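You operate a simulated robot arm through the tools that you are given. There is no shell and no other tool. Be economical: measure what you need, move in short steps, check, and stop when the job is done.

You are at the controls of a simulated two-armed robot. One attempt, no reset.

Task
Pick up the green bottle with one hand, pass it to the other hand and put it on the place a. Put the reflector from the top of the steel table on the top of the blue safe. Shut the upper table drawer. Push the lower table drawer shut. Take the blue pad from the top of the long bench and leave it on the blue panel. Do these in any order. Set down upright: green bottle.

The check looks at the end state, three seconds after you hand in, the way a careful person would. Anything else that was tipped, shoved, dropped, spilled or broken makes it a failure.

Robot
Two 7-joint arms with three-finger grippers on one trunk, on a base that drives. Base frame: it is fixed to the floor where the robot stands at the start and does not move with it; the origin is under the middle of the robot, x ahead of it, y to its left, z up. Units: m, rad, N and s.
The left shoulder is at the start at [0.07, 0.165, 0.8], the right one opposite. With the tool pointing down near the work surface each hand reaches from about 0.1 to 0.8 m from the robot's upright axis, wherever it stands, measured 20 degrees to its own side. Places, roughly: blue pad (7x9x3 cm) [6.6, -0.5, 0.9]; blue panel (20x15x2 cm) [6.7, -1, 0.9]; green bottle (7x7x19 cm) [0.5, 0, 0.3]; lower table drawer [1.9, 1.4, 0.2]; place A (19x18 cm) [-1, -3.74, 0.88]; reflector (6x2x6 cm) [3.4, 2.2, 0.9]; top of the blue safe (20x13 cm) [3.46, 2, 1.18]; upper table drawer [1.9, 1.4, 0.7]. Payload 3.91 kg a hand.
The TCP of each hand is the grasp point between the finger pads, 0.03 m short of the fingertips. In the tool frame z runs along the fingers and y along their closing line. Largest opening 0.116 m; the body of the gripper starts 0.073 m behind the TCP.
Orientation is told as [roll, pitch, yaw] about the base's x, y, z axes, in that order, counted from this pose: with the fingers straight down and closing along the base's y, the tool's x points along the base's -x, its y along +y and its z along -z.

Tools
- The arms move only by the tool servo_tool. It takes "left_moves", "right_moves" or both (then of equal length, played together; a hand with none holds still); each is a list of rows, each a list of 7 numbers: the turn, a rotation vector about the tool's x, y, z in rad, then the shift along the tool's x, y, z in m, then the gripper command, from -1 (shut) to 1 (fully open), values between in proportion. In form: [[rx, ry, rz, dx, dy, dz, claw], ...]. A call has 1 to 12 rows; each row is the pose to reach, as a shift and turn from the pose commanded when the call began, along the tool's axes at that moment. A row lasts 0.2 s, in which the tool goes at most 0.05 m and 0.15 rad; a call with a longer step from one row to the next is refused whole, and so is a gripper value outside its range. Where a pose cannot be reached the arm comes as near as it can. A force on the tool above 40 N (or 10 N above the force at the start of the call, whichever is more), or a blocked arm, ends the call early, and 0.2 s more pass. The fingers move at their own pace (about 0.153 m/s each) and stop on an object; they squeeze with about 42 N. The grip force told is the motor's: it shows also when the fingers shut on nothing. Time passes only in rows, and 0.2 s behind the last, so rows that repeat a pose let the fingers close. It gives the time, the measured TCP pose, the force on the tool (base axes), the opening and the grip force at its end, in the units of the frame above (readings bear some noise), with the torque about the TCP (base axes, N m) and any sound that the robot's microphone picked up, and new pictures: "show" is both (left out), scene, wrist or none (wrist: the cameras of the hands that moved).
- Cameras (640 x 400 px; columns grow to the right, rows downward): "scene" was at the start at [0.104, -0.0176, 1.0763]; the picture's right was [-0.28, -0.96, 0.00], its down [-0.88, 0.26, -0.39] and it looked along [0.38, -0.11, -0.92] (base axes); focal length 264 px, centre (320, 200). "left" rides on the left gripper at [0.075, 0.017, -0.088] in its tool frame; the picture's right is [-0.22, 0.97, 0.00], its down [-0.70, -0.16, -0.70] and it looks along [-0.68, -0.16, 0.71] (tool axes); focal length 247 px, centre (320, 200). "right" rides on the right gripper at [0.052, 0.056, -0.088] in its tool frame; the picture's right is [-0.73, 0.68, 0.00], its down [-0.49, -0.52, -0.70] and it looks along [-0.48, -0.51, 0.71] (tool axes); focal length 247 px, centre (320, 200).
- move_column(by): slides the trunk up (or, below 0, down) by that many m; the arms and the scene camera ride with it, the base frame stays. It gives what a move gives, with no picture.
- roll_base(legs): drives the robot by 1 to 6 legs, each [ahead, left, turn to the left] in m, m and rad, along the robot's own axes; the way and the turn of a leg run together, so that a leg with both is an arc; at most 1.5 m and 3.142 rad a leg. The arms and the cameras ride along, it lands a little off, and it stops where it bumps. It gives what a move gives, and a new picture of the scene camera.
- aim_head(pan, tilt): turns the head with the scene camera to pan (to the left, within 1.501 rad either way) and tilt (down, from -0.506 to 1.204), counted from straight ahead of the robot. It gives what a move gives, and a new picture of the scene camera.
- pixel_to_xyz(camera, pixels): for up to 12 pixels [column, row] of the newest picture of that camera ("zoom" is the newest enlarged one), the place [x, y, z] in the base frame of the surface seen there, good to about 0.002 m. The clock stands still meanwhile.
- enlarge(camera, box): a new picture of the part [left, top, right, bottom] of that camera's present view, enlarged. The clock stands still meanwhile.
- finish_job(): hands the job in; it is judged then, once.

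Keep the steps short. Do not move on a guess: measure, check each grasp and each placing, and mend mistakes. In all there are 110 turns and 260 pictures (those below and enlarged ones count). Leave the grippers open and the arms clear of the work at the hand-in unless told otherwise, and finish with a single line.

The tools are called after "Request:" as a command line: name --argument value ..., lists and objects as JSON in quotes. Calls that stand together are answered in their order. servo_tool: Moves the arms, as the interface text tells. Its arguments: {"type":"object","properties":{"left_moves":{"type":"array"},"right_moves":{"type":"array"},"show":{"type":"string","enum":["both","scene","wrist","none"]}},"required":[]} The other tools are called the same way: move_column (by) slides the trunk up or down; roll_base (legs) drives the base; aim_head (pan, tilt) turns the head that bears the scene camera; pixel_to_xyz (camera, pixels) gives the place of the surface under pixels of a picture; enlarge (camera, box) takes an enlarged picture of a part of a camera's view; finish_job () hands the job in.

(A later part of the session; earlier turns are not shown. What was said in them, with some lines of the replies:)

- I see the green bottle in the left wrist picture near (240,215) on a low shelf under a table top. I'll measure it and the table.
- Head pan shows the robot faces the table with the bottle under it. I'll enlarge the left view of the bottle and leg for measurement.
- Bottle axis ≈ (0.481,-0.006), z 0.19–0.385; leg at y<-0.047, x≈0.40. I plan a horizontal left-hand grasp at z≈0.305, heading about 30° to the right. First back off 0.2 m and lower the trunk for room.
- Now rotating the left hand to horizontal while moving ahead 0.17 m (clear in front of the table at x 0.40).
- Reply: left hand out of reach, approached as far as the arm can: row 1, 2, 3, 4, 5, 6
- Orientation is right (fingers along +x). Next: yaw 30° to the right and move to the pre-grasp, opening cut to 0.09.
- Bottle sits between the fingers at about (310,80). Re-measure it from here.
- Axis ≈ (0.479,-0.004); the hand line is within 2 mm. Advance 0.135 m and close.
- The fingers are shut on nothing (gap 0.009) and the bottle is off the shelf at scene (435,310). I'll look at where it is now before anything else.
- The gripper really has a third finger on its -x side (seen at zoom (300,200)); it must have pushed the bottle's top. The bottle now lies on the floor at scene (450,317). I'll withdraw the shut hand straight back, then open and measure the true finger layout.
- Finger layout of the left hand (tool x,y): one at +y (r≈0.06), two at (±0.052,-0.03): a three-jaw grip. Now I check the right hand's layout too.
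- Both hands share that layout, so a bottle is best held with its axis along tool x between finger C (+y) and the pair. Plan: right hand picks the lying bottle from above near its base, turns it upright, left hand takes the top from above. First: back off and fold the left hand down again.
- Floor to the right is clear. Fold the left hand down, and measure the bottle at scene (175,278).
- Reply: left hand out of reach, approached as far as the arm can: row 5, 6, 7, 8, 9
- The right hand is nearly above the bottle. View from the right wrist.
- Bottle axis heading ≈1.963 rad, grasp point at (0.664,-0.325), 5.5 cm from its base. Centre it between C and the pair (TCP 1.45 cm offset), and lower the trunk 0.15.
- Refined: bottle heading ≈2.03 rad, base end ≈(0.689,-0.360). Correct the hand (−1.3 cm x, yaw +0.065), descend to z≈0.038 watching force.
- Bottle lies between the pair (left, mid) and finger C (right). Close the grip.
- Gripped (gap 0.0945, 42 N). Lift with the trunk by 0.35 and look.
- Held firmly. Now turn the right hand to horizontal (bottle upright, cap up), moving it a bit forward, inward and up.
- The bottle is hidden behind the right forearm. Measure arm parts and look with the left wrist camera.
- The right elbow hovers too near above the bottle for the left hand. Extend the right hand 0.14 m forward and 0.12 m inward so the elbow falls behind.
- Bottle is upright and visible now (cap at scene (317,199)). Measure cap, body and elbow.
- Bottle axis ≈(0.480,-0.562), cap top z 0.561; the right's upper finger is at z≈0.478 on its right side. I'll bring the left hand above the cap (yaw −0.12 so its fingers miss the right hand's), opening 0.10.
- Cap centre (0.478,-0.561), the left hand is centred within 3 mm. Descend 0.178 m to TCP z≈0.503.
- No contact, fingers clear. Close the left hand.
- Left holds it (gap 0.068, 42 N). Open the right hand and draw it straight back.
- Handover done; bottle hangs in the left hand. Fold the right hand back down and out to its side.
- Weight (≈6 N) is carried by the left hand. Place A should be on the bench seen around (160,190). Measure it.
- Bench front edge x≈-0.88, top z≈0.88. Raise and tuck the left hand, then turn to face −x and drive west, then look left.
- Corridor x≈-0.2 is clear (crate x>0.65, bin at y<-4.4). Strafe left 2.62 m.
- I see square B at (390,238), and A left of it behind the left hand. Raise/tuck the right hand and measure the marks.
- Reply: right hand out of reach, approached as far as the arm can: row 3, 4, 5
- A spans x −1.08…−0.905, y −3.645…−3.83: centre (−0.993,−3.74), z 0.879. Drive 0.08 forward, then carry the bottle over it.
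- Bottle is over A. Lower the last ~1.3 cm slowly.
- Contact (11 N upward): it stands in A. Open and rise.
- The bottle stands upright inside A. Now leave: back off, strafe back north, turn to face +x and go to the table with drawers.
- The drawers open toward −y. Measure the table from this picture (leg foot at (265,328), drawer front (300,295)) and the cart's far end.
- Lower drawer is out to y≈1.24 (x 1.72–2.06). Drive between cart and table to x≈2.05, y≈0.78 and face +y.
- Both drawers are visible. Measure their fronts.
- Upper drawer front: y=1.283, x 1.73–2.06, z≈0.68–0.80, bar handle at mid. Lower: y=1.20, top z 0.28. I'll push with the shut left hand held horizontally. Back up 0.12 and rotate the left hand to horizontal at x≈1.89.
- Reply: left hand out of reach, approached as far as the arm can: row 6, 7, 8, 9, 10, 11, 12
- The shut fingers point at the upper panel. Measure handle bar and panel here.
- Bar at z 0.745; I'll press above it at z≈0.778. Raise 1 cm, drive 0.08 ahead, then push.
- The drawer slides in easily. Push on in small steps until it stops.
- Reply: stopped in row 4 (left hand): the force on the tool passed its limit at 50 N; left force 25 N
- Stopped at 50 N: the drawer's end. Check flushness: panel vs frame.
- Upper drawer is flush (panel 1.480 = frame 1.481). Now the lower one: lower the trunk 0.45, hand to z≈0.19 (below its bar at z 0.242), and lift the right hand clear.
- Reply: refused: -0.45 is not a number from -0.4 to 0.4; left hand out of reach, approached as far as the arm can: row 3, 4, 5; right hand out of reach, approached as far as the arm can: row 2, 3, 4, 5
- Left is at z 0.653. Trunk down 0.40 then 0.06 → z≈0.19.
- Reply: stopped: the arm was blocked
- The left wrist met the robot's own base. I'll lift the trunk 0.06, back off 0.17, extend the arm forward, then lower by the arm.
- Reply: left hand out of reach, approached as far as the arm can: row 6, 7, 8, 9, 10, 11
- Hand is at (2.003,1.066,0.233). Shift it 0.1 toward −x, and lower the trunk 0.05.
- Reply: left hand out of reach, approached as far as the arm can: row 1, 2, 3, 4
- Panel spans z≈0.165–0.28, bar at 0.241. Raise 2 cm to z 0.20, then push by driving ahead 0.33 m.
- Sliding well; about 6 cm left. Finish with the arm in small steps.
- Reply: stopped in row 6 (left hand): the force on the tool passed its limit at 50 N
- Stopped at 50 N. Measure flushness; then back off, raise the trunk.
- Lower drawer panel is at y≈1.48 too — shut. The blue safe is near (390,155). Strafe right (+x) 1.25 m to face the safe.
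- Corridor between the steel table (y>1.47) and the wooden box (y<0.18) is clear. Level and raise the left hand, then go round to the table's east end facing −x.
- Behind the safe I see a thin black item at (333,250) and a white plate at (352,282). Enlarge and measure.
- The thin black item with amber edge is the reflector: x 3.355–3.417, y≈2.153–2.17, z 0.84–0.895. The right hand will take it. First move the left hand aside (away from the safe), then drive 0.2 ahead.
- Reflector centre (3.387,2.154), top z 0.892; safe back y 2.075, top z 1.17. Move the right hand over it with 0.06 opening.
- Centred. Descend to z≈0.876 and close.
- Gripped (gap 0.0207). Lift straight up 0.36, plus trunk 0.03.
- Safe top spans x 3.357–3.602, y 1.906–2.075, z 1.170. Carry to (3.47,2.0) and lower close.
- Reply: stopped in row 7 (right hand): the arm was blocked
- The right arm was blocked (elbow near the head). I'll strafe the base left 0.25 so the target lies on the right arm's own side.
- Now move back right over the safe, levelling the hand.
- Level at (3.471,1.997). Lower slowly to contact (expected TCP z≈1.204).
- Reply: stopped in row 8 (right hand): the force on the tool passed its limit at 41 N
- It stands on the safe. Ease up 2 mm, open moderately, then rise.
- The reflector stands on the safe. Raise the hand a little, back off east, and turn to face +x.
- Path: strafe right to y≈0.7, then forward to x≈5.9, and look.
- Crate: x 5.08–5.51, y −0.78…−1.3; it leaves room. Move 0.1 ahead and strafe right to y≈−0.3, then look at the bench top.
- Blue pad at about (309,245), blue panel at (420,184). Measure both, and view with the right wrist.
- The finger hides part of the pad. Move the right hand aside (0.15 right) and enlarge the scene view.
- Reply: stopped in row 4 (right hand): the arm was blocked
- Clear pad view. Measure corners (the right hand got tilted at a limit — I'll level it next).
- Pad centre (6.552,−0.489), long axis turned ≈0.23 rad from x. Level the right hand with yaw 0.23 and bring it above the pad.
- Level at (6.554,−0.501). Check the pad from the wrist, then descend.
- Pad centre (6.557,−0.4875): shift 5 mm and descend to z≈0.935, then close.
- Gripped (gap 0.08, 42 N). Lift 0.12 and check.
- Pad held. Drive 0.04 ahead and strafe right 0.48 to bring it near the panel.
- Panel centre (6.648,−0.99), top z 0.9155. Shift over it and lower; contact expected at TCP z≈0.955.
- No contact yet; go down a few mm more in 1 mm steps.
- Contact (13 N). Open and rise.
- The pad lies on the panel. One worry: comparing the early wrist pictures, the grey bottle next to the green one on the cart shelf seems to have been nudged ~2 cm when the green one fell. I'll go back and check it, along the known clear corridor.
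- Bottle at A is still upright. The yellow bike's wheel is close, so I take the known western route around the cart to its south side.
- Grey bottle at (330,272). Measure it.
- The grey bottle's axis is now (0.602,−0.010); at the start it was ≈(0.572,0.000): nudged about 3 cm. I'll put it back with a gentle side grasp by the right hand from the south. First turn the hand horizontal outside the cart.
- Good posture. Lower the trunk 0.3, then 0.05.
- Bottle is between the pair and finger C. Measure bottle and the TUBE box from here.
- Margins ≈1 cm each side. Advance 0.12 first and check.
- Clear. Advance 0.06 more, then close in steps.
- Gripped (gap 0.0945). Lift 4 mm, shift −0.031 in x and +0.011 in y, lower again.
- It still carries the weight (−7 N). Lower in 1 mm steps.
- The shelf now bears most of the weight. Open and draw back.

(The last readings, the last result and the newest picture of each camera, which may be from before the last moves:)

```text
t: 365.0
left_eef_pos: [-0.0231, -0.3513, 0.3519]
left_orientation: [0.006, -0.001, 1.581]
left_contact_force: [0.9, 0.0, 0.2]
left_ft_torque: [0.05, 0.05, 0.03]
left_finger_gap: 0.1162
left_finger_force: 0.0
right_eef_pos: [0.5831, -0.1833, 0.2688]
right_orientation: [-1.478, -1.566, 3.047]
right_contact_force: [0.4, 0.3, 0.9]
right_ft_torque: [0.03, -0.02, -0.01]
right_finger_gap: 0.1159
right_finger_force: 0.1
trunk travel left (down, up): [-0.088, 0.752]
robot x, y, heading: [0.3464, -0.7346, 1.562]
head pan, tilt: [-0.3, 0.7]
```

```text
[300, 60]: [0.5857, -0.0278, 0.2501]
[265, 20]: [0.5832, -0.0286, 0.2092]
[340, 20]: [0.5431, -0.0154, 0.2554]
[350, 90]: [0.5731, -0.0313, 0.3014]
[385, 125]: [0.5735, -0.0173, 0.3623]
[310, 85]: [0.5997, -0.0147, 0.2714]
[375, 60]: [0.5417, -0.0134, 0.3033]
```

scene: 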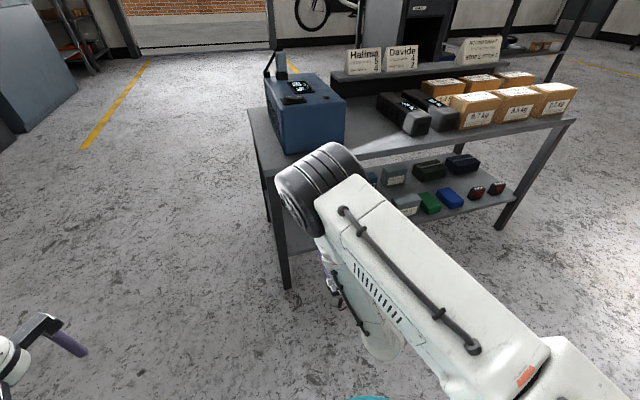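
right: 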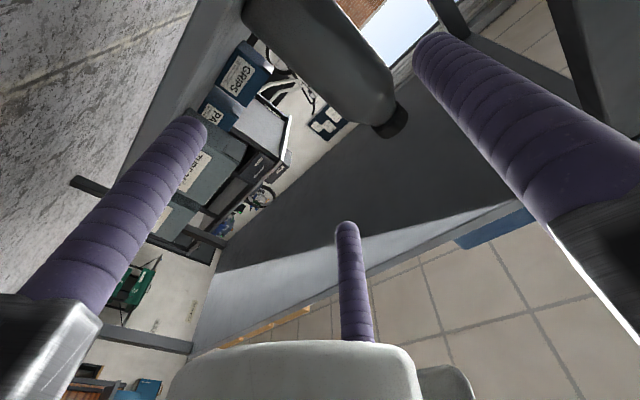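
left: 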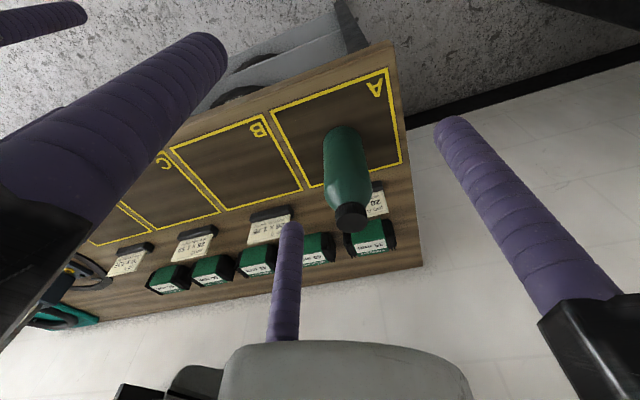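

Grey bottle is back at ≈(0.572,0.001), upright. Back away and take a last look.

Request:
roll_base --legs '[[-0.35, 0, 0]]'

Request:
enlarge --camera "scene" --box '[220, 0, 540, 250]'

```text
t: 367.2
left_eef_pos: [-0.0241, -0.7015, 0.3515]
left_orientation: [0.005, -0.002, 1.575]
left_contact_force: [0.0, 1.1, 0.3]
left_ft_torque: [-0.01, 0.0, 0.03]
left_finger_gap: 0.1158
left_finger_force: 0.0
right_eef_pos: [0.5832, -0.5375, 0.2686]
right_orientation: [-1.279, -1.57, 2.849]
right_contact_force: [0.8, -0.3, 0.2]
right_ft_torque: [0.03, -0.02, 0.01]
right_finger_gap: 0.1159
right_finger_force: 0.1
trunk travel left (down, up): [-0.088, 0.752]
robot x, y, heading: [0.3464, -1.0919, 1.564]
head pan, tilt: [-0.3, 0.7]
```

scene: 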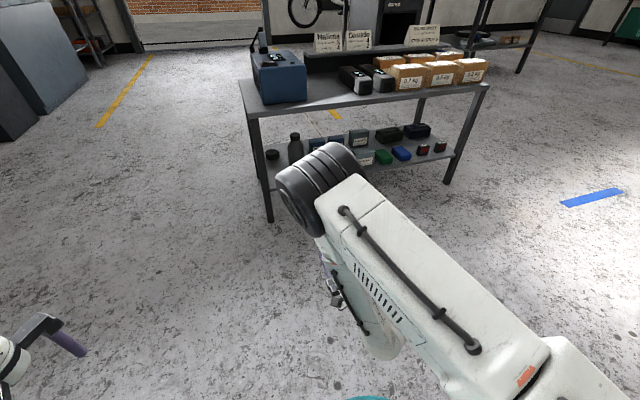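

```text
1.60 times, centred on (380, 125) of scene
```

zoom: 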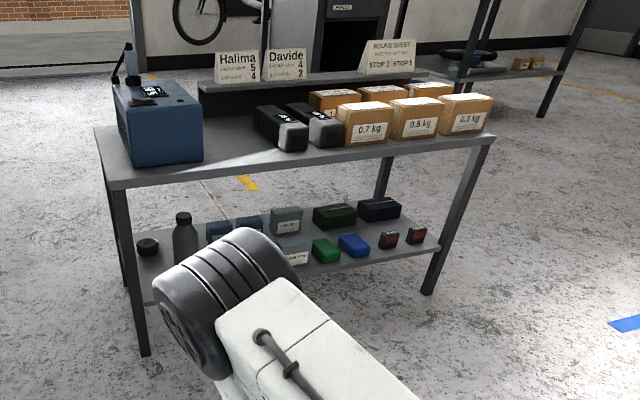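

Everything on the cart is in order, the grippers are open and the arms are clear. Handing in.

Request:
finish_job

```text
The job is handed in.
```

I handed the job in with all five tasks done, but the green bottle was knocked off its shelf onto the floor on my first grasp, and a grey bottle beside it was nudged about 3 cm and put back; the green bottle was then passed from the right hand to the left and stands upright on place A, the reflector stands on the blue safe, both table drawers are shut, and the blue pad lies on the blue panel.
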